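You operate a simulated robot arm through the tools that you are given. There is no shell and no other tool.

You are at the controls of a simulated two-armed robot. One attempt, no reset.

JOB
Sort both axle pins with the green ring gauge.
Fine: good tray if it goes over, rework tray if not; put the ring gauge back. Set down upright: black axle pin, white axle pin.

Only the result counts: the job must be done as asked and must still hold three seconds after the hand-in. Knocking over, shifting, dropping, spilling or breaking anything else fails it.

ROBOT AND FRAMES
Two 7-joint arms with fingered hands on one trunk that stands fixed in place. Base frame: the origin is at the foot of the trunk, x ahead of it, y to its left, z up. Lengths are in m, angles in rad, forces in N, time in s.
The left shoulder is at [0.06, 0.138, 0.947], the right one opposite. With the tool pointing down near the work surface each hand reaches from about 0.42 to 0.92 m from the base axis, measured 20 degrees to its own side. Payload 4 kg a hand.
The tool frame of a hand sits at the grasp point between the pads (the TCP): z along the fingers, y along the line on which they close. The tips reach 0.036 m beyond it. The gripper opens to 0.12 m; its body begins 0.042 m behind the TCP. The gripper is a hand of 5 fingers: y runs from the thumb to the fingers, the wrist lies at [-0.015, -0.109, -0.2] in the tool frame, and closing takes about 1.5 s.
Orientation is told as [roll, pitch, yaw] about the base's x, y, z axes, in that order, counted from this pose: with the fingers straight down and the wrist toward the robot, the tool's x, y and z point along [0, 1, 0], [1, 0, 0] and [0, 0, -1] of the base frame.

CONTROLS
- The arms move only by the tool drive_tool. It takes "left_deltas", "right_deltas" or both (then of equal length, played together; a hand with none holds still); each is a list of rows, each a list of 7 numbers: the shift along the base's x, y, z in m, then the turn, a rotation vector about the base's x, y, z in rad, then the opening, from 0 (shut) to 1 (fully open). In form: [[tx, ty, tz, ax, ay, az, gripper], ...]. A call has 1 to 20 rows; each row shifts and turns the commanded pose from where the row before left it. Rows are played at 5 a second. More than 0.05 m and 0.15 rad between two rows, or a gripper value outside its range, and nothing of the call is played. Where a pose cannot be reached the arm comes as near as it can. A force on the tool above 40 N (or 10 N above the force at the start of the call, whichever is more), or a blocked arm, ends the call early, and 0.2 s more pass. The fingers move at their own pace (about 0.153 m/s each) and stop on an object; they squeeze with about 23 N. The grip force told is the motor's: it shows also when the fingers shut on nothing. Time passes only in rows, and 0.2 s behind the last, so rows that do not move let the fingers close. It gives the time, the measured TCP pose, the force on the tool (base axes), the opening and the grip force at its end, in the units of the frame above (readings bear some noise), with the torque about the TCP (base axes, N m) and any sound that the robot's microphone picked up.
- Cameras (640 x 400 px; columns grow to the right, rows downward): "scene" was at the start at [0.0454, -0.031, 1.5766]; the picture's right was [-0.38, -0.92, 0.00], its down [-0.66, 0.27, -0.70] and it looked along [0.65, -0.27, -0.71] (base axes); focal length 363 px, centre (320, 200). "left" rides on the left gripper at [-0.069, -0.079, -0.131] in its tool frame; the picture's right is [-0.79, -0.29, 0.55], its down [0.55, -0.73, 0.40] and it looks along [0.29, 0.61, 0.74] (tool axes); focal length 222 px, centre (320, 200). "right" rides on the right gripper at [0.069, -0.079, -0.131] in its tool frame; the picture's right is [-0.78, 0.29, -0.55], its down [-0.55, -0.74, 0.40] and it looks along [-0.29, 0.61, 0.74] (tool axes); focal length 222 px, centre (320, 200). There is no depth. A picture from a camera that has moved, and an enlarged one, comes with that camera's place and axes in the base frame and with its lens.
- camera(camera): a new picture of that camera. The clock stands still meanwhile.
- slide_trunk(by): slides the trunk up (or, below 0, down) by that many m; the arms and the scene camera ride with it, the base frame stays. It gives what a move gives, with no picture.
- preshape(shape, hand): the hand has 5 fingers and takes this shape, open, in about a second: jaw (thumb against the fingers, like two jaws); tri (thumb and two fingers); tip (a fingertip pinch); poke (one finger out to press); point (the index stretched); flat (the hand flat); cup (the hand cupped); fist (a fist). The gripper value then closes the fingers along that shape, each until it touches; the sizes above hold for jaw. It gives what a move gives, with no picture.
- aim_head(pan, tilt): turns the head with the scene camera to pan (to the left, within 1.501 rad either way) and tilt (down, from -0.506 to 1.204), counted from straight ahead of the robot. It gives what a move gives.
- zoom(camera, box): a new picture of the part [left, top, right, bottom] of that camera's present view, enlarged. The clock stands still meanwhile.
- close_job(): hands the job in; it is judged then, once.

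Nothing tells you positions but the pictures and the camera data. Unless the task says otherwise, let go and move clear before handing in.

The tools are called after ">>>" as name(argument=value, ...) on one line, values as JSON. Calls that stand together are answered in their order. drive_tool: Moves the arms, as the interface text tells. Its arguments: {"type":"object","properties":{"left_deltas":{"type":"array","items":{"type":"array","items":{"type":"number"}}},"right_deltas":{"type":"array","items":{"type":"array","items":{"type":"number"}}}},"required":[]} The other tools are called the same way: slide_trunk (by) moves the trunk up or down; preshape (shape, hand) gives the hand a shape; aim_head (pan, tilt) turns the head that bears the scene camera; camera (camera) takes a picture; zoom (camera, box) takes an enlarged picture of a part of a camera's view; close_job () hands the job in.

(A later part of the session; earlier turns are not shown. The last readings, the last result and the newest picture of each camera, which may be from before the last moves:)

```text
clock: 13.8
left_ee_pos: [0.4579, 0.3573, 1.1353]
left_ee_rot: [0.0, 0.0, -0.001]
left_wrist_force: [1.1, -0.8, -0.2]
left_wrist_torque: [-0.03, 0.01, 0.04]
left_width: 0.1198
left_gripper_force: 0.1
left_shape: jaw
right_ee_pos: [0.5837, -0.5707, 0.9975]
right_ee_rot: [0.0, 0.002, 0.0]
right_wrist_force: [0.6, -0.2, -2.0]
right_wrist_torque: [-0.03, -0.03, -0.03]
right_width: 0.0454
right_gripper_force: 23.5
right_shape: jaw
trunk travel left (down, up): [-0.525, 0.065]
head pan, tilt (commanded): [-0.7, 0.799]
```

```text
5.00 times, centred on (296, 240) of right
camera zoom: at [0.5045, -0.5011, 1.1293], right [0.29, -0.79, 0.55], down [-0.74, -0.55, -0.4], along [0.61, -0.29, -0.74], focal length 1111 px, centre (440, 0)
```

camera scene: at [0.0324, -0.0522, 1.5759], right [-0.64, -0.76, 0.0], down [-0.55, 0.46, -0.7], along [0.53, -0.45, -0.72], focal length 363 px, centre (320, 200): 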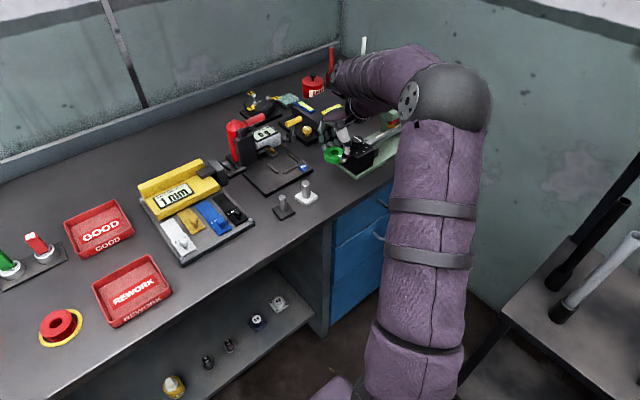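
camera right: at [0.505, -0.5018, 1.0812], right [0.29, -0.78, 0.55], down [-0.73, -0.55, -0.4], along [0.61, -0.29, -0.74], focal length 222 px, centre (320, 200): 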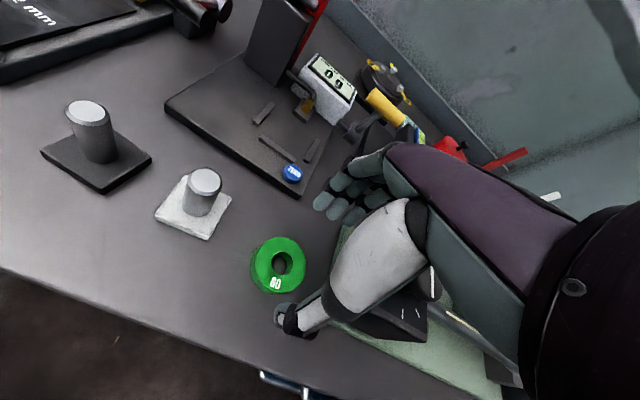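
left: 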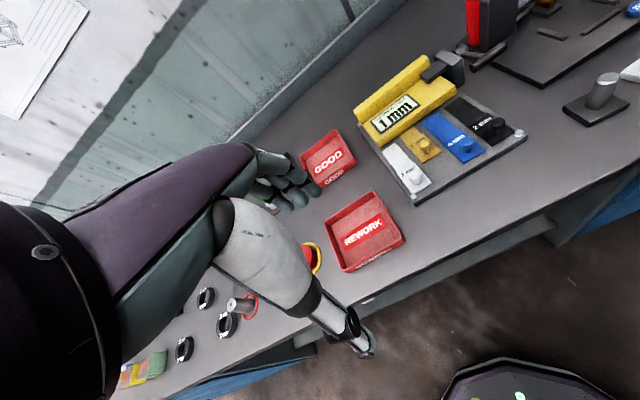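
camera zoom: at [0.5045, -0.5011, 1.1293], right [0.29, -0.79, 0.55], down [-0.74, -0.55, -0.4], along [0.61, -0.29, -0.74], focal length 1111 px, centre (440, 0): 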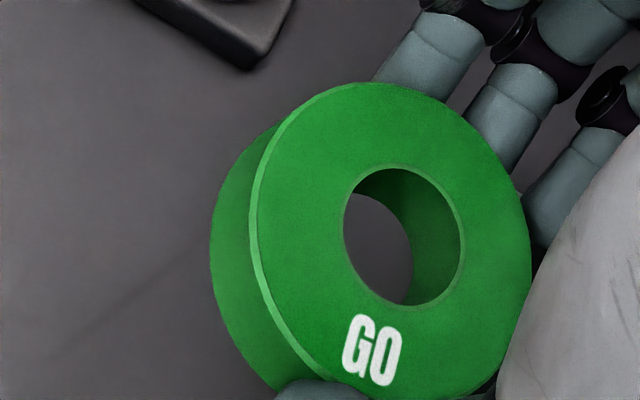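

The ring hangs level, with its center about 4.5 mm ahead of the TCP. I'll move it over the white pin and check the alignment.

>>> drive_tool(right_deltas=[[0.002, 0.032, 0, 0, 0, 0, 0.3], [0.002, 0.032, 0, 0, 0, 0, 0.3], [0.002, 0.0308, 0, 0, 0, 0, 0.3], [0, 0, 0, 0, 0, 0, 0.3]])

>>> camera(camera="scene")

>>> zoom(camera="scene", box=[278, 160, 338, 210])

>>> zoom(camera="right", box=[220, 180, 370, 300])

```text
clock: 14.8
left_ee_pos: [0.4582, 0.3579, 1.1367]
left_ee_rot: [-0.001, 0.001, -0.001]
left_wrist_force: [1.4, -0.4, 0.1]
left_wrist_torque: [0.01, 0.05, 0.02]
left_width: 0.1199
left_gripper_force: 0.0
left_shape: jaw
right_ee_pos: [0.5897, -0.4765, 0.9985]
right_ee_rot: [0.002, 0.0, -0.001]
right_wrist_force: [-0.1, 0.8, -2.2]
right_wrist_torque: [-0.02, 0.03, 0.02]
right_width: 0.0456
right_gripper_force: 22.8
right_shape: jaw
trunk travel left (down, up): [-0.525, 0.065]
head pan, tilt (commanded): [-0.7, 0.799]
```

```text
taken
camera scene: at [0.0324, -0.0527, 1.5759], right [-0.64, -0.76, 0.0], down [-0.55, 0.46, -0.7], along [0.53, -0.45, -0.72], focal length 363 px, centre (320, 200)
```

scene: 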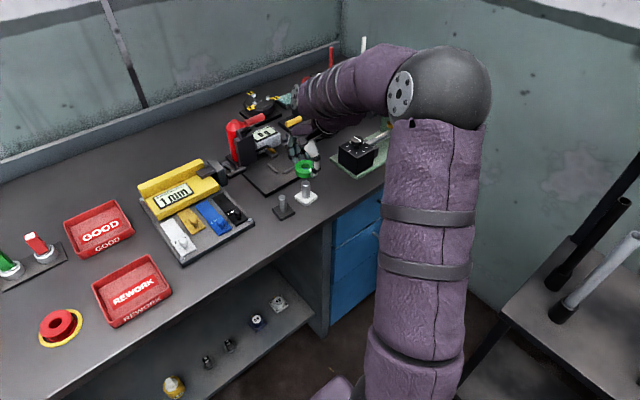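

```text
8.00 times, centred on (308, 185) of scene
camera zoom: at [0.0324, -0.0527, 1.5759], right [-0.64, -0.76, 0.0], down [-0.55, 0.46, -0.7], along [0.53, -0.45, -0.72], focal length 2903 px, centre (416, 320)
```

zoom: 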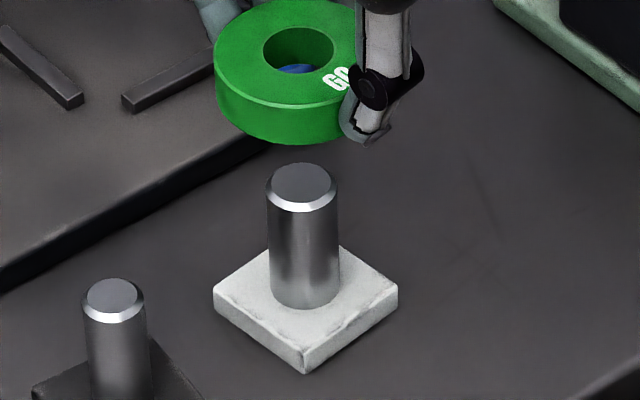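

```text
3.33 times, centred on (295, 240) of right
camera zoom: at [0.5099, -0.4068, 1.1299], right [0.29, -0.79, 0.55], down [-0.74, -0.55, -0.4], along [0.61, -0.29, -0.74], focal length 740 px, centre (403, 67)
```

zoom: 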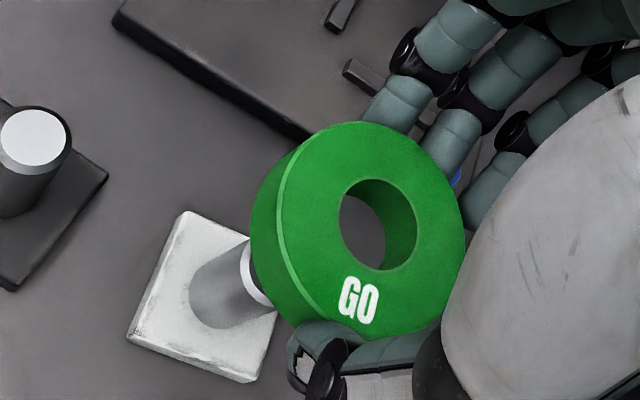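

Ring and pin are aligned to about 1 mm. I'll lower the ring to just above the white pin and recheck.

>>> drive_tool(right_deltas=[[-0.0005, 0.001, -0.012, 0, 0, 0, 0.3], [0, 0, -0.012, 0, 0, 0, 0.3], [0, 0, -0.012, 0, 0, 0, 0.3], [0, 0, 0, 0, 0, 0, 0.3]])

>>> zoom(camera="scene", box=[284, 165, 332, 205])

>>> zoom(camera="right", box=[220, 180, 370, 300])

```text
clock: 15.8
left_ee_pos: [0.4585, 0.3572, 1.1355]
left_ee_rot: [0.0, 0.0, -0.001]
left_wrist_force: [-0.2, -0.6, 0.7]
left_wrist_torque: [0.0, 0.02, 0.01]
left_width: 0.1197
left_gripper_force: 0.1
left_shape: jaw
right_ee_pos: [0.5893, -0.4752, 0.9629]
right_ee_rot: [0.0, -0.001, 0.0]
right_wrist_force: [0.1, -0.1, -1.3]
right_wrist_torque: [0.0, 0.02, 0.0]
right_width: 0.0454
right_gripper_force: 23.2
right_shape: jaw
trunk travel left (down, up): [-0.525, 0.065]
head pan, tilt (commanded): [-0.7, 0.799]
```

```text
10.00 times, centred on (308, 185) of scene
camera zoom: at [0.0323, -0.0521, 1.576], right [-0.64, -0.76, 0.0], down [-0.55, 0.46, -0.7], along [0.53, -0.45, -0.72], focal length 3629 px, centre (440, 350)
```

zoom: 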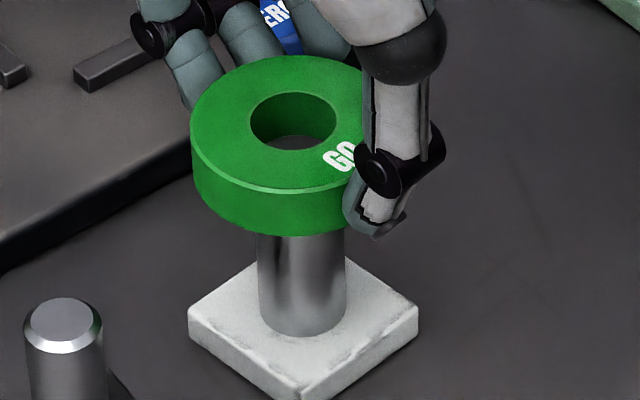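

```text
3.33 times, centred on (295, 240) of right
camera zoom: at [0.5101, -0.4053, 1.0938], right [0.29, -0.78, 0.55], down [-0.73, -0.55, -0.4], along [0.61, -0.29, -0.74], focal length 740 px, centre (403, 67)
```

zoom: 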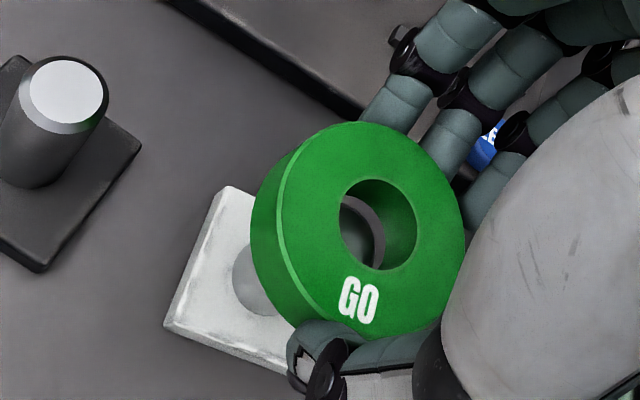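

Both cameras agree the ring needs a shift of about (+2, -2.4) mm to center on the pin. I'll correct and lower in small steps, watching the force.

>>> drive_tool(right_deltas=[[0.002, -0.0024, 0, 0, 0, 0, 0.3], [0, 0, 0, 0, 0, 0, 0.3]])

>>> zoom(camera="scene", box=[284, 165, 332, 205])

>>> zoom(camera="right", box=[260, 190, 340, 270])

```text
clock: 16.4
left_ee_pos: [0.4581, 0.3575, 1.1366]
left_ee_rot: [0.0, 0.0, -0.001]
left_wrist_force: [0.0, 0.1, 0.4]
left_wrist_torque: [0.0, -0.01, -0.01]
left_width: 0.1199
left_gripper_force: 0.2
left_shape: jaw
right_ee_pos: [0.5905, -0.4779, 0.9621]
right_ee_rot: [0.0, 0.001, 0.001]
right_wrist_force: [1.3, 0.4, -1.8]
right_wrist_torque: [0.02, 0.05, -0.01]
right_width: 0.0457
right_gripper_force: 22.9
right_shape: jaw
trunk travel left (down, up): [-0.525, 0.065]
head pan, tilt (commanded): [-0.7, 0.799]
```

```text
10.00 times, centred on (308, 185) of scene
camera zoom: at [0.0324, -0.0521, 1.5759], right [-0.64, -0.76, 0.0], down [-0.55, 0.46, -0.7], along [0.53, -0.45, -0.72], focal length 3629 px, centre (440, 350)
```

zoom: 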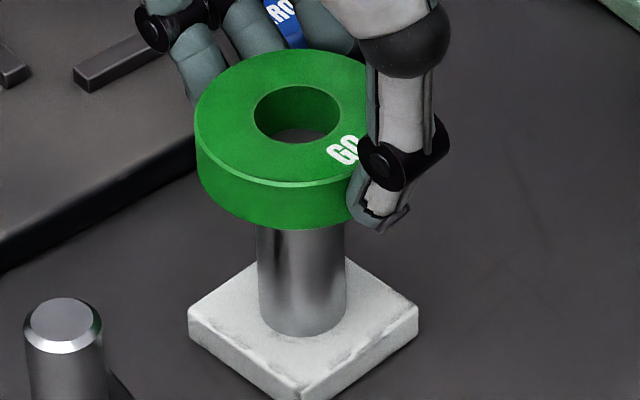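

```text
5.00 times, centred on (300, 230) of right
camera zoom: at [0.5119, -0.4079, 1.0934], right [0.29, -0.78, 0.55], down [-0.74, -0.55, -0.4], along [0.61, -0.29, -0.74], focal length 1111 px, centre (420, 50)
```

zoom: 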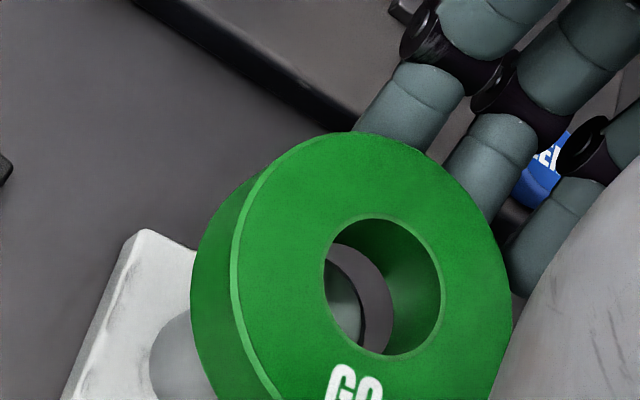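

The ring is centered over the white pin to about 1 mm. Now I lower in 2 mm steps and watch the force.

>>> drive_tool(right_deltas=[[0, 0.0007, -0.002, 0, 0, 0, 0.3], [0, 0, -0.002, 0, 0, 0, 0.3], [0, 0, -0.001, 0, 0, 0, 0.3], [0, 0, 0, 0, 0, 0, 0.3]])

>>> zoom(camera="scene", box=[284, 165, 332, 205])

>>> zoom(camera="right", box=[260, 190, 340, 270])

```text
clock: 17.4
left_ee_pos: [0.4574, 0.3566, 1.1349]
left_ee_rot: [0.0, 0.0, -0.001]
left_wrist_force: [-0.1, -0.3, -0.3]
left_wrist_torque: [0.03, 0.0, -0.01]
left_width: 0.1198
left_gripper_force: 0.0
left_shape: jaw
right_ee_pos: [0.5913, -0.4761, 0.9576]
right_ee_rot: [0.001, 0.0, 0.0]
right_wrist_force: [0.0, 0.4, -1.8]
right_wrist_torque: [-0.03, -0.04, -0.01]
right_width: 0.0453
right_gripper_force: 23.7
right_shape: jaw
trunk travel left (down, up): [-0.525, 0.065]
head pan, tilt (commanded): [-0.7, 0.799]
```

```text
10.00 times, centred on (308, 185) of scene
camera zoom: at [0.0324, -0.0522, 1.5759], right [-0.64, -0.76, 0.0], down [-0.55, 0.46, -0.7], along [0.53, -0.45, -0.72], focal length 3629 px, centre (440, 350)
```

zoom: 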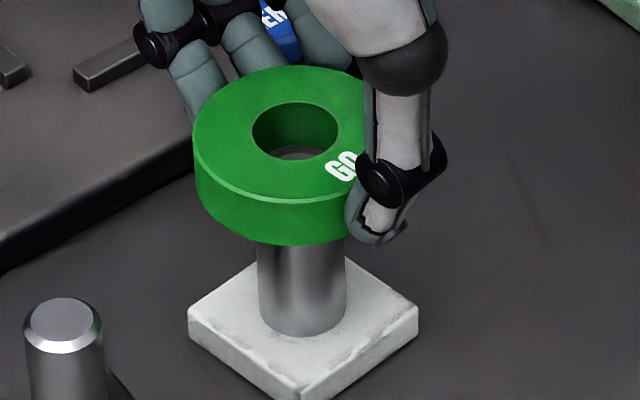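

```text
5.00 times, centred on (300, 230) of right
camera zoom: at [0.5117, -0.4071, 1.0883], right [0.29, -0.78, 0.55], down [-0.74, -0.55, -0.4], along [0.61, -0.29, -0.74], focal length 1111 px, centre (420, 50)
```

zoom: 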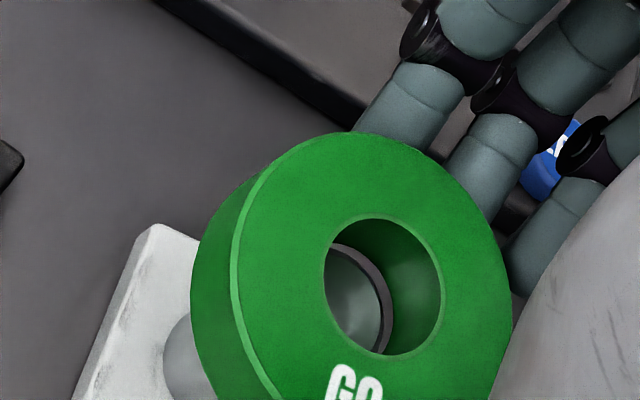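

>>> drive_tool(right_deltas=[[0, 0, -0.001, 0, 0, 0, 0.3], [0, 0, -0.001, 0, 0, 0, 0.3], [0, 0, 0, 0, 0, 0, 0.3]])

>>> zoom(camera="right", box=[260, 190, 340, 270])

```text
clock: 18.2
left_ee_pos: [0.4587, 0.3579, 1.1364]
left_ee_rot: [0.001, -0.001, 0.0]
left_wrist_force: [-0.4, -0.7, -0.4]
left_wrist_torque: [0.0, 0.03, 0.03]
left_width: 0.1195
left_gripper_force: 0.2
left_shape: jaw
right_ee_pos: [0.5922, -0.4752, 0.9545]
right_ee_rot: [-0.001, 0.0, -0.002]
right_wrist_force: [-0.3, 0.3, -1.2]
right_wrist_torque: [0.02, 0.02, 0.03]
right_width: 0.0457
right_gripper_force: 22.8
right_shape: jaw
trunk travel left (down, up): [-0.525, 0.065]
head pan, tilt (commanded): [-0.7, 0.799]
```

```text
5.00 times, centred on (300, 230) of right
camera zoom: at [0.5119, -0.4068, 1.0863], right [0.29, -0.78, 0.55], down [-0.73, -0.55, -0.4], along [0.61, -0.29, -0.74], focal length 1111 px, centre (420, 50)
```

zoom: 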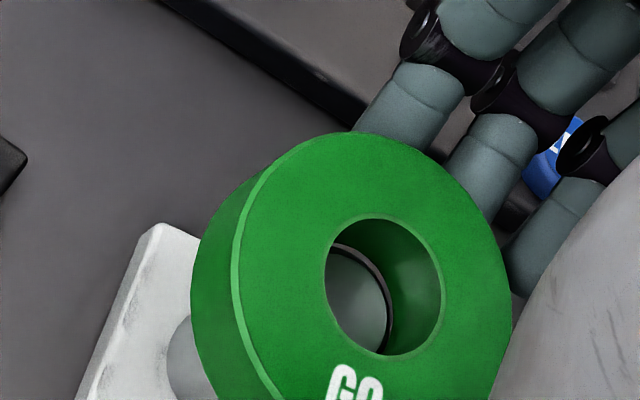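

>>> drive_tool(right_deltas=[[0, 0, -0.001, 0, 0, 0, 0.3], [0, 0, -0.001, 0, 0, 0, 0.3], [0, 0, 0, 0, 0, 0, 0.3]])

>>> zoom(camera="right", box=[260, 190, 340, 270])

>>> zoom(camera="scene", box=[284, 165, 332, 205])

```text
clock: 19.0
left_ee_pos: [0.4567, 0.3576, 1.1364]
left_ee_rot: [0.001, -0.001, 0.001]
left_wrist_force: [0.1, 0.1, 0.5]
left_wrist_torque: [0.03, -0.02, -0.02]
left_width: 0.1196
left_gripper_force: 0.0
left_shape: jaw
right_ee_pos: [0.5916, -0.4762, 0.9538]
right_ee_rot: [0.0, -0.001, 0.0]
right_wrist_force: [-3.4, 0.5, 5.2]
right_wrist_torque: [-0.02, 0.19, -0.01]
right_width: 0.0453
right_gripper_force: 23.2
right_shape: jaw
trunk travel left (down, up): [-0.525, 0.065]
head pan, tilt (commanded): [-0.7, 0.799]
```

```text
5.00 times, centred on (300, 230) of right
camera zoom: at [0.5114, -0.407, 1.0851], right [0.29, -0.78, 0.55], down [-0.73, -0.55, -0.4], along [0.61, -0.29, -0.74], focal length 1111 px, centre (420, 50)
```

zoom: 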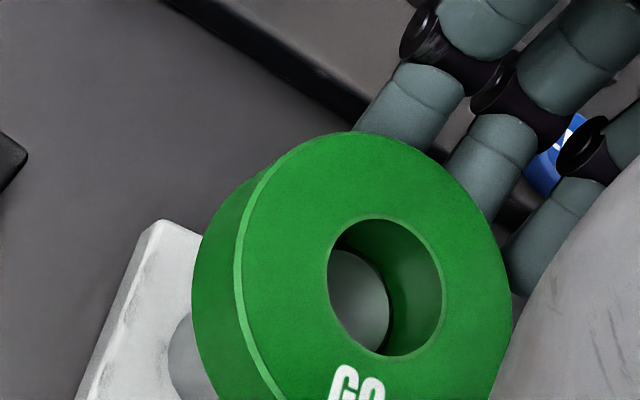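

```text
10.00 times, centred on (308, 185) of scene
camera zoom: at [0.0315, -0.0517, 1.576], right [-0.64, -0.76, 0.0], down [-0.55, 0.46, -0.7], along [0.53, -0.45, -0.72], focal length 3629 px, centre (440, 350)
```

zoom: 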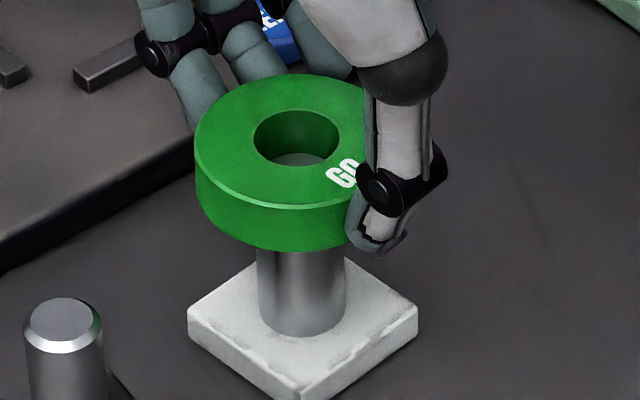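

Contact: about 7 N upward and -3.4 N in x, so the ring sits slightly too far forward (+x) on the chamfer. I'll nudge it back to center and continue to test.

>>> drive_tool(right_deltas=[[-0.001, 0, 0, 0, 0, 0, 0.3], [0, 0, 0, 0, 0, 0, 0.3]])

```text
clock: 19.6
left_ee_pos: [0.4581, 0.3576, 1.1373]
left_ee_rot: [0.002, 0.0, 0.001]
left_wrist_force: [-0.1, -0.8, -0.4]
left_wrist_torque: [-0.02, 0.0, -0.02]
left_width: 0.1196
left_gripper_force: 0.0
left_shape: jaw
right_ee_pos: [0.5902, -0.4764, 0.9539]
right_ee_rot: [-0.001, -0.002, 0.001]
right_wrist_force: [0.7, -0.2, 4.6]
right_wrist_torque: [0.01, -0.03, 0.01]
right_width: 0.0452
right_gripper_force: 23.2
right_shape: jaw
trunk travel left (down, up): [-0.525, 0.065]
head pan, tilt (commanded): [-0.7, 0.799]
```

Lateral force is now zero yet it still bears vertically – the ring is centered and seated on the chamfer. One more small press to confirm it doesn't go.

>>> drive_tool(right_deltas=[[0, 0, -0.001, 0, 0, 0, 0.3], [0, 0, 0, 0, 0, 0, 0.3]])

>>> zoom(camera="right", box=[260, 190, 340, 270])

>>> zoom(camera="scene", box=[284, 165, 332, 205])

```text
clock: 20.2
left_ee_pos: [0.4578, 0.3589, 1.1371]
left_ee_rot: [0.001, -0.001, 0.0]
left_wrist_force: [0.7, 0.6, 0.1]
left_wrist_torque: [0.02, -0.02, 0.02]
left_width: 0.1196
left_gripper_force: 0.2
left_shape: jaw
right_ee_pos: [0.5908, -0.4757, 0.9535]
right_ee_rot: [-0.002, -0.003, -0.001]
right_wrist_force: [0.7, -0.5, 10.0]
right_wrist_torque: [0.02, -0.02, 0.0]
right_width: 0.0455
right_gripper_force: 23.2
right_shape: jaw
trunk travel left (down, up): [-0.525, 0.065]
head pan, tilt (commanded): [-0.7, 0.799]
```

```text
5.00 times, centred on (300, 230) of right
camera zoom: at [0.5107, -0.4068, 1.0844], right [0.29, -0.78, 0.55], down [-0.73, -0.55, -0.4], along [0.61, -0.29, -0.74], focal length 1111 px, centre (420, 50)
```

zoom: 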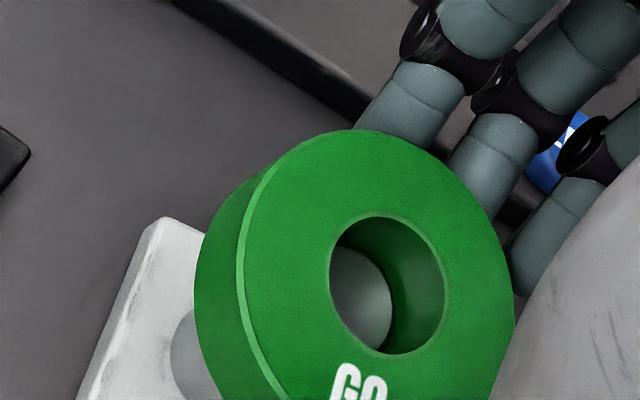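

```text
10.00 times, centred on (308, 185) of scene
camera zoom: at [0.0316, -0.0515, 1.5761], right [-0.64, -0.76, 0.0], down [-0.55, 0.46, -0.7], along [0.53, -0.45, -0.72], focal length 3629 px, centre (440, 350)
```

zoom: 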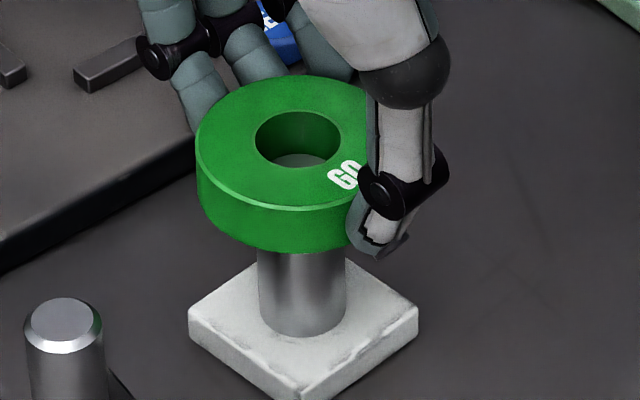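

The force rises to 10 N straight up with no further travel: the white pin does not go → REWORK. Now I lift and carry the ring over the black pin.

>>> drive_tool(right_deltas=[[0, 0, 0.01, 0, 0, 0, 0.3], [0, 0, 0.02, 0, 0, 0, 0.3], [-0.001, 0.026, 0, 0, 0, 0, 0.3], [-0.001, 0.026, 0, 0, 0, 0, 0.3], [-0.0003, 0.027, 0, 0, 0, 0, 0.3], [0, 0, -0.01, 0, 0, 0, 0.3], [0, 0, -0.01, 0, 0, 0, 0.3], [0, 0, 0, 0, 0, 0, 0.3]])

>>> zoom(camera="scene", box=[260, 175, 308, 215])

>>> zoom(camera="right", box=[260, 190, 340, 270])

>>> camera(camera="scene")

```text
clock: 22.0
left_ee_pos: [0.4576, 0.3577, 1.1362]
left_ee_rot: [-0.001, 0.0, 0.0]
left_wrist_force: [0.6, 0.8, -0.7]
left_wrist_torque: [0.01, 0.02, 0.02]
left_width: 0.1199
left_gripper_force: 0.0
left_shape: jaw
right_ee_pos: [0.5894, -0.3982, 0.9605]
right_ee_rot: [-0.001, 0.0, -0.001]
right_wrist_force: [-0.5, 0.2, -1.5]
right_wrist_torque: [0.04, 0.05, 0.0]
right_width: 0.0453
right_gripper_force: 23.4
right_shape: jaw
trunk travel left (down, up): [-0.525, 0.065]
head pan, tilt (commanded): [-0.7, 0.799]
```

```text
10.00 times, centred on (284, 195) of scene
camera zoom: at [0.0324, -0.0522, 1.5759], right [-0.64, -0.76, 0.0], down [-0.55, 0.46, -0.7], along [0.53, -0.45, -0.72], focal length 3629 px, centre (680, 250)
```

zoom: 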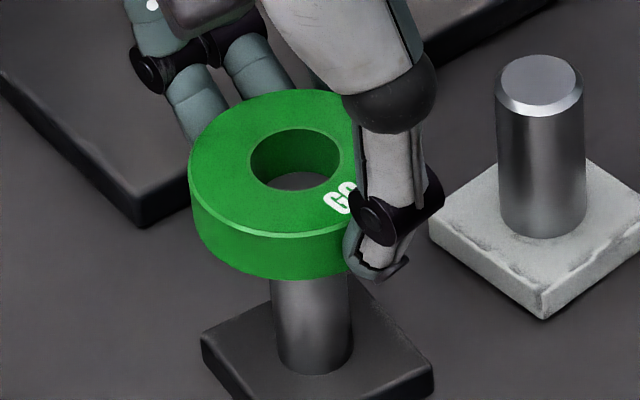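

```text
5.00 times, centred on (300, 230) of right
camera zoom: at [0.5089, -0.3283, 1.0926], right [0.29, -0.78, 0.55], down [-0.74, -0.55, -0.4], along [0.61, -0.29, -0.74], focal length 1111 px, centre (420, 50)
```

zoom: 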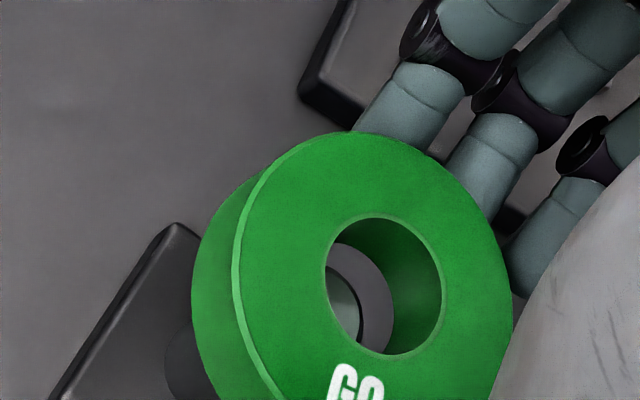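

```text
taken
camera scene: at [0.0324, -0.0522, 1.5759], right [-0.64, -0.76, 0.0], down [-0.55, 0.46, -0.7], along [0.53, -0.45, -0.72], focal length 363 px, centre (320, 200)
```

scene: 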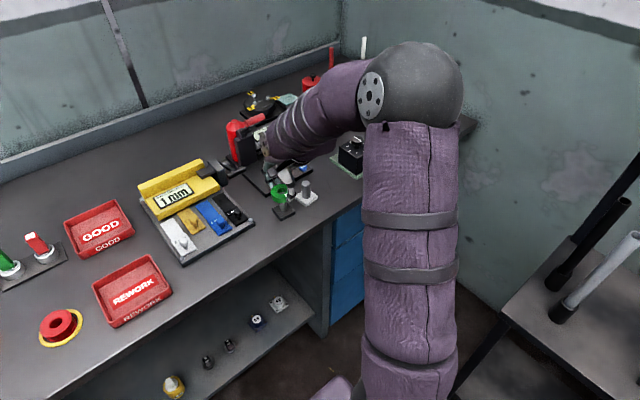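

Alignment over the black pin looks within about 1 mm. A tiny correction, then I lower step by step.

>>> drive_tool(right_deltas=[[-0.0005, 0.0007, -0.002, 0, 0, 0, 0.3], [0, 0, -0.002, 0, 0, 0, 0.3], [0, 0, -0.002, 0, 0, 0, 0.3], [0, 0, -0.001, 0, 0, 0, 0.3], [0, 0, 0, 0, 0, 0, 0.3]])

>>> zoom(camera="right", box=[260, 190, 340, 270])

>>> zoom(camera="scene", box=[260, 175, 308, 215])

```text
clock: 23.2
left_ee_pos: [0.4575, 0.3577, 1.1366]
left_ee_rot: [-0.001, 0.0, -0.001]
left_wrist_force: [0.4, -0.2, 0.3]
left_wrist_torque: [-0.01, -0.01, 0.01]
left_width: 0.1196
left_gripper_force: 0.1
left_shape: jaw
right_ee_pos: [0.588, -0.397, 0.9543]
right_ee_rot: [0.0, 0.003, -0.001]
right_wrist_force: [-0.2, -0.4, -2.4]
right_wrist_torque: [0.01, -0.01, 0.04]
right_width: 0.0455
right_gripper_force: 23.4
right_shape: jaw
trunk travel left (down, up): [-0.525, 0.065]
head pan, tilt (commanded): [-0.7, 0.799]
```

```text
5.00 times, centred on (300, 230) of right
camera zoom: at [0.5082, -0.3274, 1.0855], right [0.29, -0.78, 0.55], down [-0.74, -0.55, -0.4], along [0.61, -0.29, -0.74], focal length 1111 px, centre (420, 50)
```

zoom: 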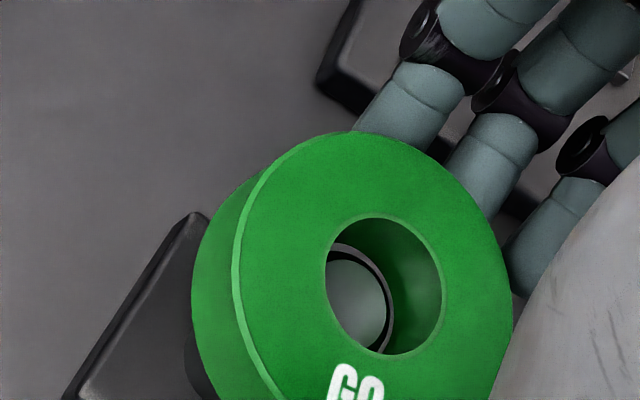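

```text
10.00 times, centred on (284, 195) of scene
camera zoom: at [0.0324, -0.0521, 1.5759], right [-0.64, -0.76, 0.0], down [-0.55, 0.46, -0.7], along [0.53, -0.45, -0.72], focal length 3629 px, centre (680, 250)
```

zoom: 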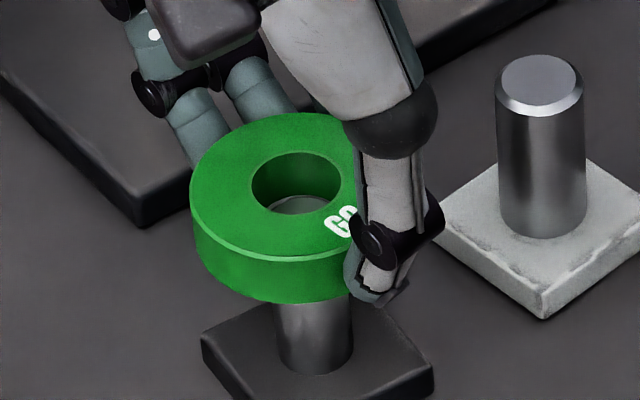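

>>> drive_tool(right_deltas=[[0, 0, -0.0015, 0, 0, 0, 0.3], [0, 0, -0.0015, 0, 0, 0, 0.3], [0, 0, 0, 0, 0, 0, 0.3]])

>>> zoom(camera="right", box=[260, 190, 340, 270])

```text
clock: 24.0
left_ee_pos: [0.4572, 0.3571, 1.1368]
left_ee_rot: [0.0, 0.0, -0.001]
left_wrist_force: [0.1, 1.0, -0.4]
left_wrist_torque: [-0.01, 0.02, 0.02]
left_width: 0.12
left_gripper_force: 0.1
left_shape: jaw
right_ee_pos: [0.5879, -0.3965, 0.9502]
right_ee_rot: [-0.001, 0.001, 0.0]
right_wrist_force: [-0.1, -0.8, -2.3]
right_wrist_torque: [0.02, 0.0, 0.02]
right_width: 0.0455
right_gripper_force: 23.1
right_shape: jaw
trunk travel left (down, up): [-0.525, 0.065]
head pan, tilt (commanded): [-0.7, 0.799]
```

```text
5.00 times, centred on (300, 230) of right
camera zoom: at [0.5084, -0.3276, 1.0829], right [0.29, -0.78, 0.55], down [-0.74, -0.55, -0.4], along [0.61, -0.29, -0.74], focal length 1111 px, centre (420, 50)
```

zoom: 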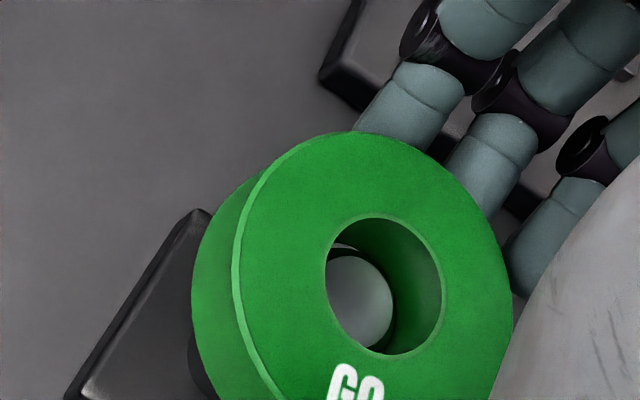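

It has passed the level where the white pin stopped it, without force. I continue lowering to prove it truly goes over.

>>> drive_tool(right_deltas=[[0, 0, -0.0015, 0, 0, 0, 0.3], [0, 0, -0.0015, 0, 0, 0, 0.3], [0, 0, -0.0015, 0, 0, 0, 0.3], [0, 0, -0.0015, 0, 0, 0, 0.3], [0, 0, 0, 0, 0, 0, 0.3]])

>>> zoom(camera="right", box=[260, 190, 340, 270])

>>> zoom(camera="scene", box=[260, 175, 308, 215])

```text
clock: 25.2
left_ee_pos: [0.4583, 0.3575, 1.1377]
left_ee_rot: [-0.001, -0.001, 0.001]
left_wrist_force: [0.3, -0.4, 0.3]
left_wrist_torque: [0.0, 0.01, -0.03]
left_width: 0.1199
left_gripper_force: 0.0
left_shape: jaw
right_ee_pos: [0.5887, -0.3964, 0.9446]
right_ee_rot: [0.0, 0.0, -0.001]
right_wrist_force: [0.3, 0.1, -1.9]
right_wrist_torque: [0.0, -0.02, -0.03]
right_width: 0.0451
right_gripper_force: 22.9
right_shape: jaw
trunk travel left (down, up): [-0.525, 0.065]
head pan, tilt (commanded): [-0.7, 0.799]
```

```text
5.00 times, centred on (300, 230) of right
camera zoom: at [0.5085, -0.3274, 1.0769], right [0.29, -0.78, 0.55], down [-0.74, -0.55, -0.4], along [0.61, -0.29, -0.74], focal length 1111 px, centre (420, 50)
```

zoom: 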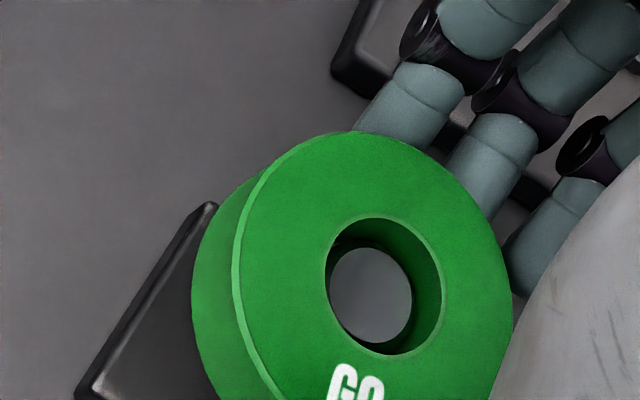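

```text
10.00 times, centred on (284, 195) of scene
camera zoom: at [0.0324, -0.0521, 1.5759], right [-0.64, -0.76, 0.0], down [-0.55, 0.46, -0.7], along [0.53, -0.45, -0.72], focal length 3629 px, centre (680, 250)
```

zoom: 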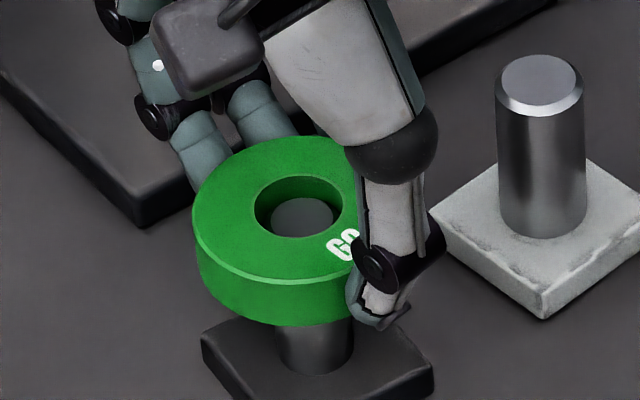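

The black pin's top is now over 10 mm inside the ring with no force: it goes → GOOD. I lift off and carry the ring back to its original spot.

>>> drive_tool(right_deltas=[[0, 0, 0.01, 0, 0, 0, 0.3], [0, 0, 0.015, 0, 0, 0, 0.3], [0, 0, 0.025, 0, 0, 0, 0.3], [0, 0, 0, 0, 0, 0, 0.3], [-0.002, -0.043, 0, 0, 0, 0, 0.3], [-0.002, -0.043, 0, 0, 0, 0, 0.3], [-0.002, -0.043, 0, 0, 0, 0, 0.3], [-0.0024, -0.0441, 0, 0, 0, 0, 0.3], [0, 0, -0.03, 0, 0, 0, 0.3], [0, 0, -0.03, 0, 0, 0, 0.3], [0, 0, -0.015, 0, 0, 0, 0.3], [0, 0, -0.01, 0, 0, 0, 0.3], [0, 0, 0, 0, 0, 0, 0.3]])

>>> zoom(camera="scene", box=[310, 168, 358, 198])

>>> zoom(camera="scene", box=[260, 150, 380, 230])

```text
clock: 28.0
left_ee_pos: [0.4581, 0.3573, 1.1371]
left_ee_rot: [0.001, 0.0, -0.001]
left_wrist_force: [-0.8, -0.9, 0.1]
left_wrist_torque: [-0.02, 0.0, 0.02]
left_width: 0.1197
left_gripper_force: 0.1
left_shape: jaw
right_ee_pos: [0.5797, -0.5683, 0.9102]
right_ee_rot: [0.002, 0.001, 0.0]
right_wrist_force: [0.0, -0.4, -1.6]
right_wrist_torque: [0.0, 0.0, -0.03]
right_width: 0.0449
right_gripper_force: 22.3
right_shape: jaw
trunk travel left (down, up): [-0.525, 0.065]
head pan, tilt (commanded): [-0.7, 0.799]
```

```text
13.33 times, centred on (334, 183) of scene
camera zoom: at [0.0323, -0.0521, 1.5759], right [-0.64, -0.76, 0.0], down [-0.55, 0.46, -0.7], along [0.53, -0.45, -0.72], focal length 4839 px, centre (133, 427)
```

zoom: 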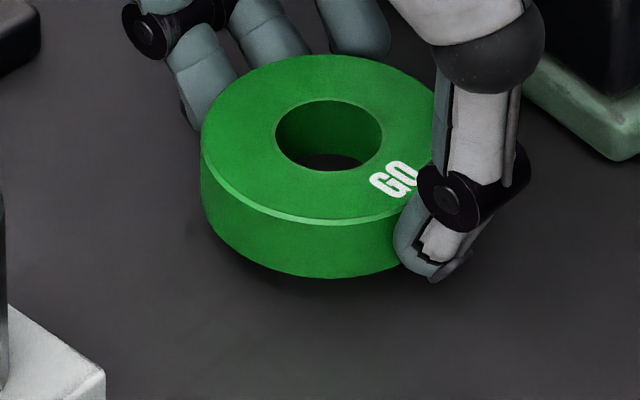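

```text
5.00 times, centred on (320, 190) of scene
camera zoom: at [0.0323, -0.0521, 1.5759], right [-0.64, -0.76, 0.0], down [-0.55, 0.46, -0.7], along [0.53, -0.45, -0.72], focal length 1815 px, centre (320, 250)
```

zoom: 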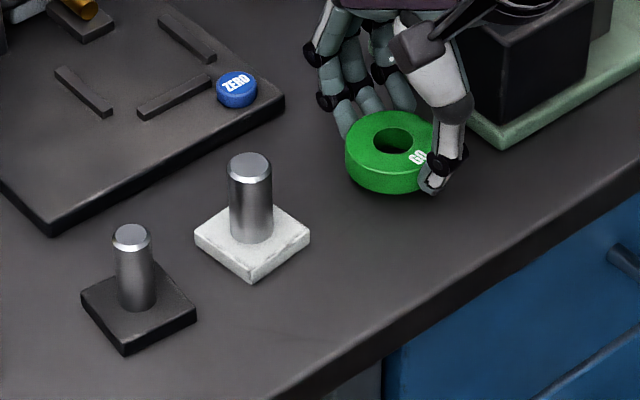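

Very near its original place. A ~1 mm correction, then I lower to just above the bench and compare with the original picture.

>>> drive_tool(right_deltas=[[0.0008, -0.0008, -0.004, 0, 0, 0, 0.3], [0, 0, -0.004, 0, 0, 0, 0.3], [0, 0, -0.002, 0, 0, 0, 0.3], [0, 0, 0, 0, 0, 0, 0.3]])

>>> zoom(camera="scene", box=[310, 168, 358, 198])

```text
clock: 29.0
left_ee_pos: [0.4572, 0.3571, 1.1362]
left_ee_rot: [0.0, 0.002, 0.001]
left_wrist_force: [0.0, 0.3, 0.0]
left_wrist_torque: [0.01, 0.03, -0.02]
left_width: 0.1199
left_gripper_force: 0.1
left_shape: jaw
right_ee_pos: [0.5795, -0.5708, 0.8994]
right_ee_rot: [0.0, 0.0, 0.0]
right_wrist_force: [-0.9, -0.9, -1.7]
right_wrist_torque: [-0.02, 0.0, 0.0]
right_width: 0.045
right_gripper_force: 23.0
right_shape: jaw
trunk travel left (down, up): [-0.525, 0.065]
head pan, tilt (commanded): [-0.7, 0.799]
```

```text
13.33 times, centred on (334, 183) of scene
camera zoom: at [0.0324, -0.0522, 1.5759], right [-0.64, -0.76, 0.0], down [-0.55, 0.46, -0.7], along [0.53, -0.45, -0.72], focal length 4839 px, centre (133, 427)
```

zoom: 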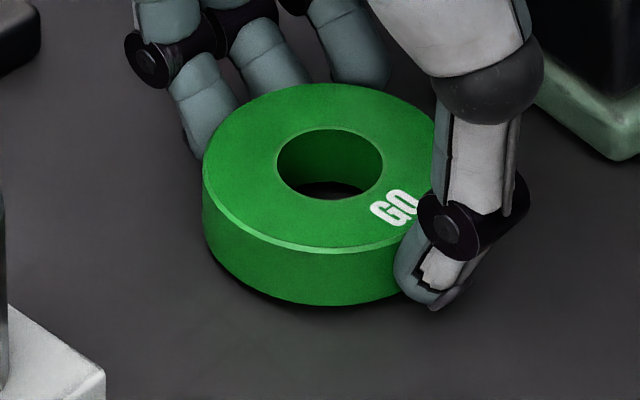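

>>> drive_tool(right_deltas=[[0.0005, 0.0006, -0.001, 0, 0, 0, 0.3], [0, 0, -0.001, 0, 0, 0, 0.3], [0, 0, 0, 0, 0, 0, 0.3]])

>>> zoom(camera="scene", box=[310, 168, 358, 198])

```text
clock: 29.8
left_ee_pos: [0.458, 0.358, 1.1368]
left_ee_rot: [-0.001, -0.001, 0.002]
left_wrist_force: [-0.1, 0.2, 0.2]
left_wrist_torque: [0.03, -0.02, -0.01]
left_width: 0.12
left_gripper_force: 0.1
left_shape: jaw
right_ee_pos: [0.58, -0.5701, 0.8986]
right_ee_rot: [0.001, 0.0, 0.001]
right_wrist_force: [0.4, 0.2, -2.1]
right_wrist_torque: [-0.01, 0.04, 0.02]
right_width: 0.0451
right_gripper_force: 22.7
right_shape: jaw
trunk travel left (down, up): [-0.525, 0.065]
head pan, tilt (commanded): [-0.7, 0.799]
```

```text
13.33 times, centred on (334, 183) of scene
camera zoom: at [0.0324, -0.0522, 1.5759], right [-0.64, -0.76, 0.0], down [-0.55, 0.46, -0.7], along [0.53, -0.45, -0.72], focal length 4839 px, centre (133, 427)
```

zoom: 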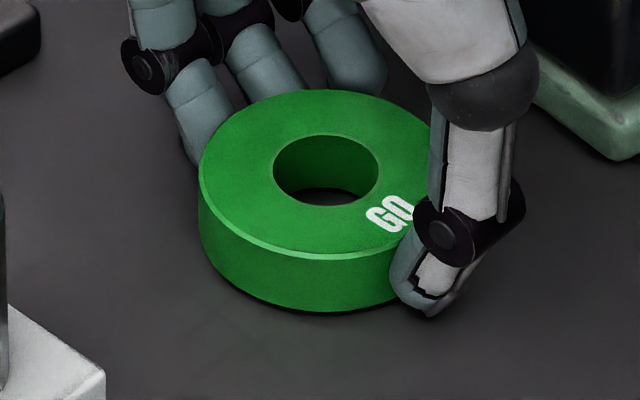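

>>> drive_tool(right_deltas=[[0, 0, -0.001, 0, 0, 0, 0.3], [0, 0, -0.0005, 0, 0, 0, 0.3], [0, 0, 0, 0, 0, 0, 0.3]])

>>> zoom(camera="scene", box=[310, 168, 358, 198])

```text
clock: 30.6
left_ee_pos: [0.4582, 0.3582, 1.1359]
left_ee_rot: [0.0, 0.001, 0.0]
left_wrist_force: [-0.4, 0.3, 0.4]
left_wrist_torque: [-0.01, 0.01, 0.01]
left_width: 0.1197
left_gripper_force: 0.1
left_shape: jaw
right_ee_pos: [0.5809, -0.5702, 0.8976]
right_ee_rot: [-0.001, 0.001, 0.002]
right_wrist_force: [-0.9, -0.2, 1.2]
right_wrist_torque: [-0.03, -0.05, 0.02]
right_width: 0.0451
right_gripper_force: 22.9
right_shape: jaw
trunk travel left (down, up): [-0.525, 0.065]
head pan, tilt (commanded): [-0.7, 0.799]
```

```text
13.33 times, centred on (334, 183) of scene
camera zoom: at [0.0321, -0.052, 1.576], right [-0.64, -0.76, 0.0], down [-0.55, 0.46, -0.7], along [0.53, -0.45, -0.72], focal length 4839 px, centre (133, 427)
```

zoom: 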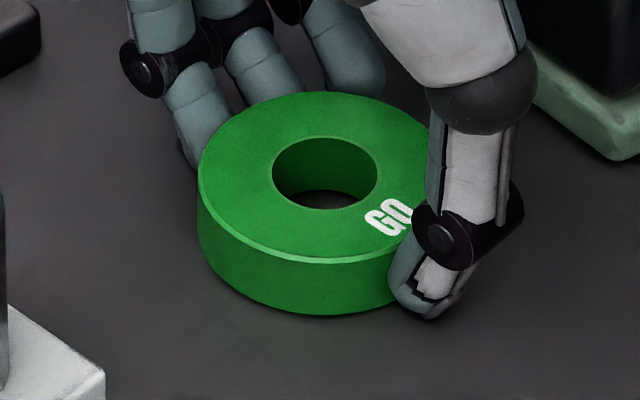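

The ring touches down (light 3 N contact) within ~1 mm of its original picture position. Releasing it slowly.

>>> drive_tool(right_deltas=[[0, 0, 0, 0, 0, 0, 0.4], [0, 0, 0, 0, 0, 0, 0.45], [0, 0, 0, 0, 0, 0, 0.5], [0, 0, 0, 0, 0, 0, 0.6], [0, 0, 0, 0, 0, 0, 0.7], [0, 0, 0, 0, 0, 0, 0.7]])

>>> zoom(camera="scene", box=[310, 168, 358, 198])

```text
clock: 32.0
left_ee_pos: [0.4577, 0.3569, 1.1357]
left_ee_rot: [-0.001, -0.002, -0.001]
left_wrist_force: [-0.3, 0.3, 1.5]
left_wrist_torque: [0.0, 0.01, -0.01]
left_width: 0.1198
left_gripper_force: 0.0
left_shape: jaw
right_ee_pos: [0.5807, -0.5701, 0.8964]
right_ee_rot: [-0.002, -0.002, 0.001]
right_wrist_force: [-0.5, 0.6, 0.0]
right_wrist_torque: [0.05, 0.0, 0.0]
right_width: 0.0835
right_gripper_force: 0.1
right_shape: jaw
trunk travel left (down, up): [-0.525, 0.065]
head pan, tilt (commanded): [-0.7, 0.799]
```

```text
13.33 times, centred on (334, 183) of scene
camera zoom: at [0.0322, -0.0521, 1.576], right [-0.64, -0.76, 0.0], down [-0.55, 0.46, -0.7], along [0.53, -0.45, -0.72], focal length 4839 px, centre (133, 427)
```

zoom: 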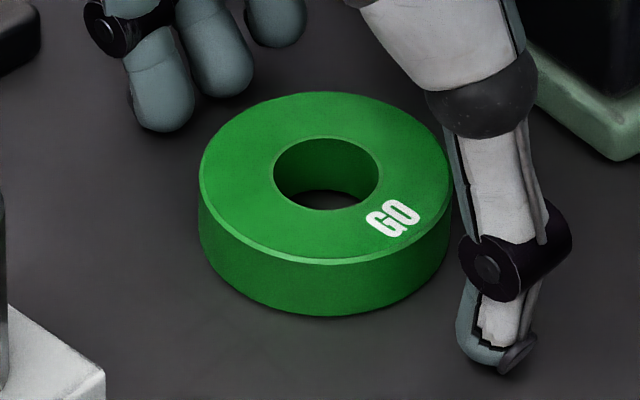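

The ring is back at its place (within ~0.3 mm in the picture). I raise the hand and turn the head to measure the trays.

>>> drive_tool(right_deltas=[[0, 0, 0.01, 0, 0, 0, 0.7], [0, 0, 0.03, 0, 0, 0, 0.7], [0, 0, 0.04, 0, 0, 0, 0.7], [0, 0, 0.04, 0, 0, 0, 0.7], [0, 0, 0, 0, 0, 0, 0.7]])

>>> zoom(camera="scene", box=[260, 150, 380, 230])

>>> aim_head(pan=0.0, tilt=0.8)

>>> camera(camera="scene")

```text
clock: 33.2
left_ee_pos: [0.4584, 0.3578, 1.1355]
left_ee_rot: [0.0, 0.0, 0.0]
left_wrist_force: [-0.5, 0.0, 0.0]
left_wrist_torque: [0.03, 0.0, 0.02]
left_width: 0.1198
left_gripper_force: 0.1
left_shape: jaw
right_ee_pos: [0.5818, -0.5691, 1.0182]
right_ee_rot: [0.0, 0.001, -0.001]
right_wrist_force: [0.8, 0.5, 0.2]
right_wrist_torque: [-0.03, -0.01, -0.01]
right_width: 0.0837
right_gripper_force: 0.0
right_shape: jaw
trunk travel left (down, up): [-0.525, 0.065]
head pan, tilt (commanded): [-0.7, 0.799]
```

```text
5.00 times, centred on (320, 190) of scene
camera zoom: at [0.0325, -0.0524, 1.5759], right [-0.64, -0.76, 0.0], down [-0.55, 0.46, -0.7], along [0.53, -0.45, -0.72], focal length 1815 px, centre (320, 250)
```

zoom: 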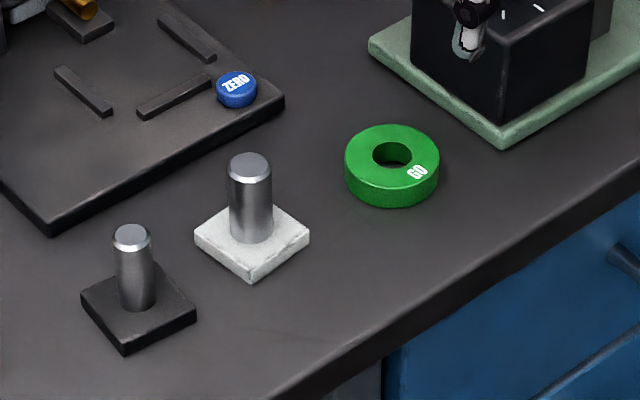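

```text
clock: 34.3
left_ee_pos: [0.4572, 0.3576, 1.1368]
left_ee_rot: [0.0, -0.002, 0.002]
left_wrist_force: [-0.1, 0.3, -0.2]
left_wrist_torque: [-0.01, 0.02, 0.0]
left_width: 0.1197
left_gripper_force: 0.0
left_shape: jaw
right_ee_pos: [0.5809, -0.5707, 1.0169]
right_ee_rot: [0.0, 0.0, 0.0]
right_wrist_force: [0.1, 0.1, -0.2]
right_wrist_torque: [0.03, -0.02, -0.02]
right_width: 0.0838
right_gripper_force: 0.0
right_shape: jaw
trunk travel left (down, up): [-0.525, 0.065]
head pan, tilt (commanded): [0.0, 0.799]
```

```text
taken
camera scene: at [0.0512, -0.0002, 1.5759], right [0.0, -1.0, 0.0], down [-0.72, 0.0, -0.7], along [0.7, 0.0, -0.72], focal length 363 px, centre (320, 200)
```

scene: 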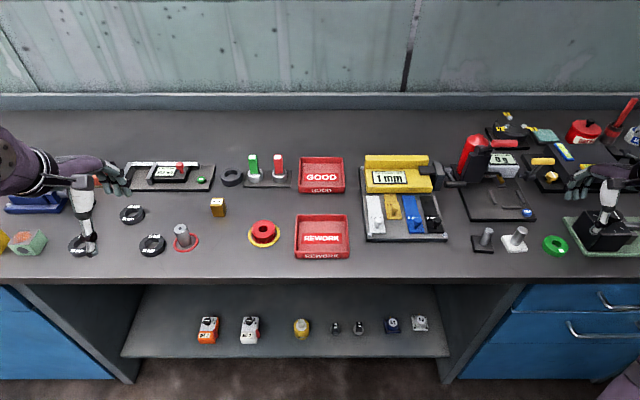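

A clean frontal view. I zoom in on the two trays to get their floors' extents.

>>> zoom(camera="scene", box=[280, 205, 365, 265])

>>> zoom(camera="scene", box=[280, 145, 365, 205])

>>> zoom(camera="scene", box=[440, 190, 600, 280])

```text
6.67 times, centred on (322, 235) of scene
camera zoom: at [0.0512, -0.0002, 1.5759], right [0.0, -1.0, 0.0], down [-0.72, 0.0, -0.7], along [0.7, 0.0, -0.72], focal length 2419 px, centre (303, -33)
```

zoom: 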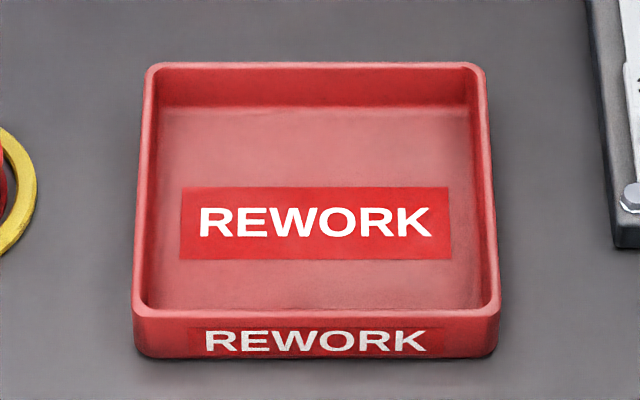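

```text
6.67 times, centred on (322, 175) of scene
camera zoom: at [0.0512, -0.0002, 1.5759], right [0.0, -1.0, 0.0], down [-0.72, 0.0, -0.7], along [0.7, 0.0, -0.72], focal length 2419 px, centre (303, 367)
```

zoom: 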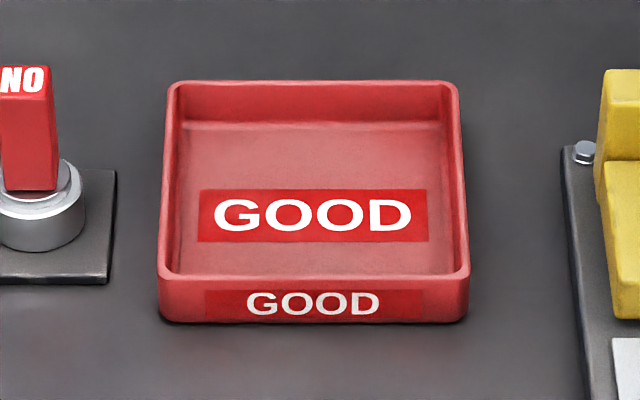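

```text
4.00 times, centred on (520, 235) of scene
camera zoom: at [0.0512, -0.0002, 1.5759], right [0.0, -1.0, 0.0], down [-0.72, 0.0, -0.7], along [0.7, 0.0, -0.72], focal length 1452 px, centre (-480, 60)
```

zoom: 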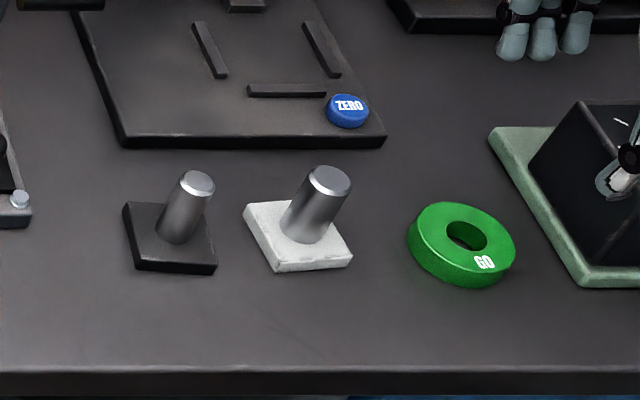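

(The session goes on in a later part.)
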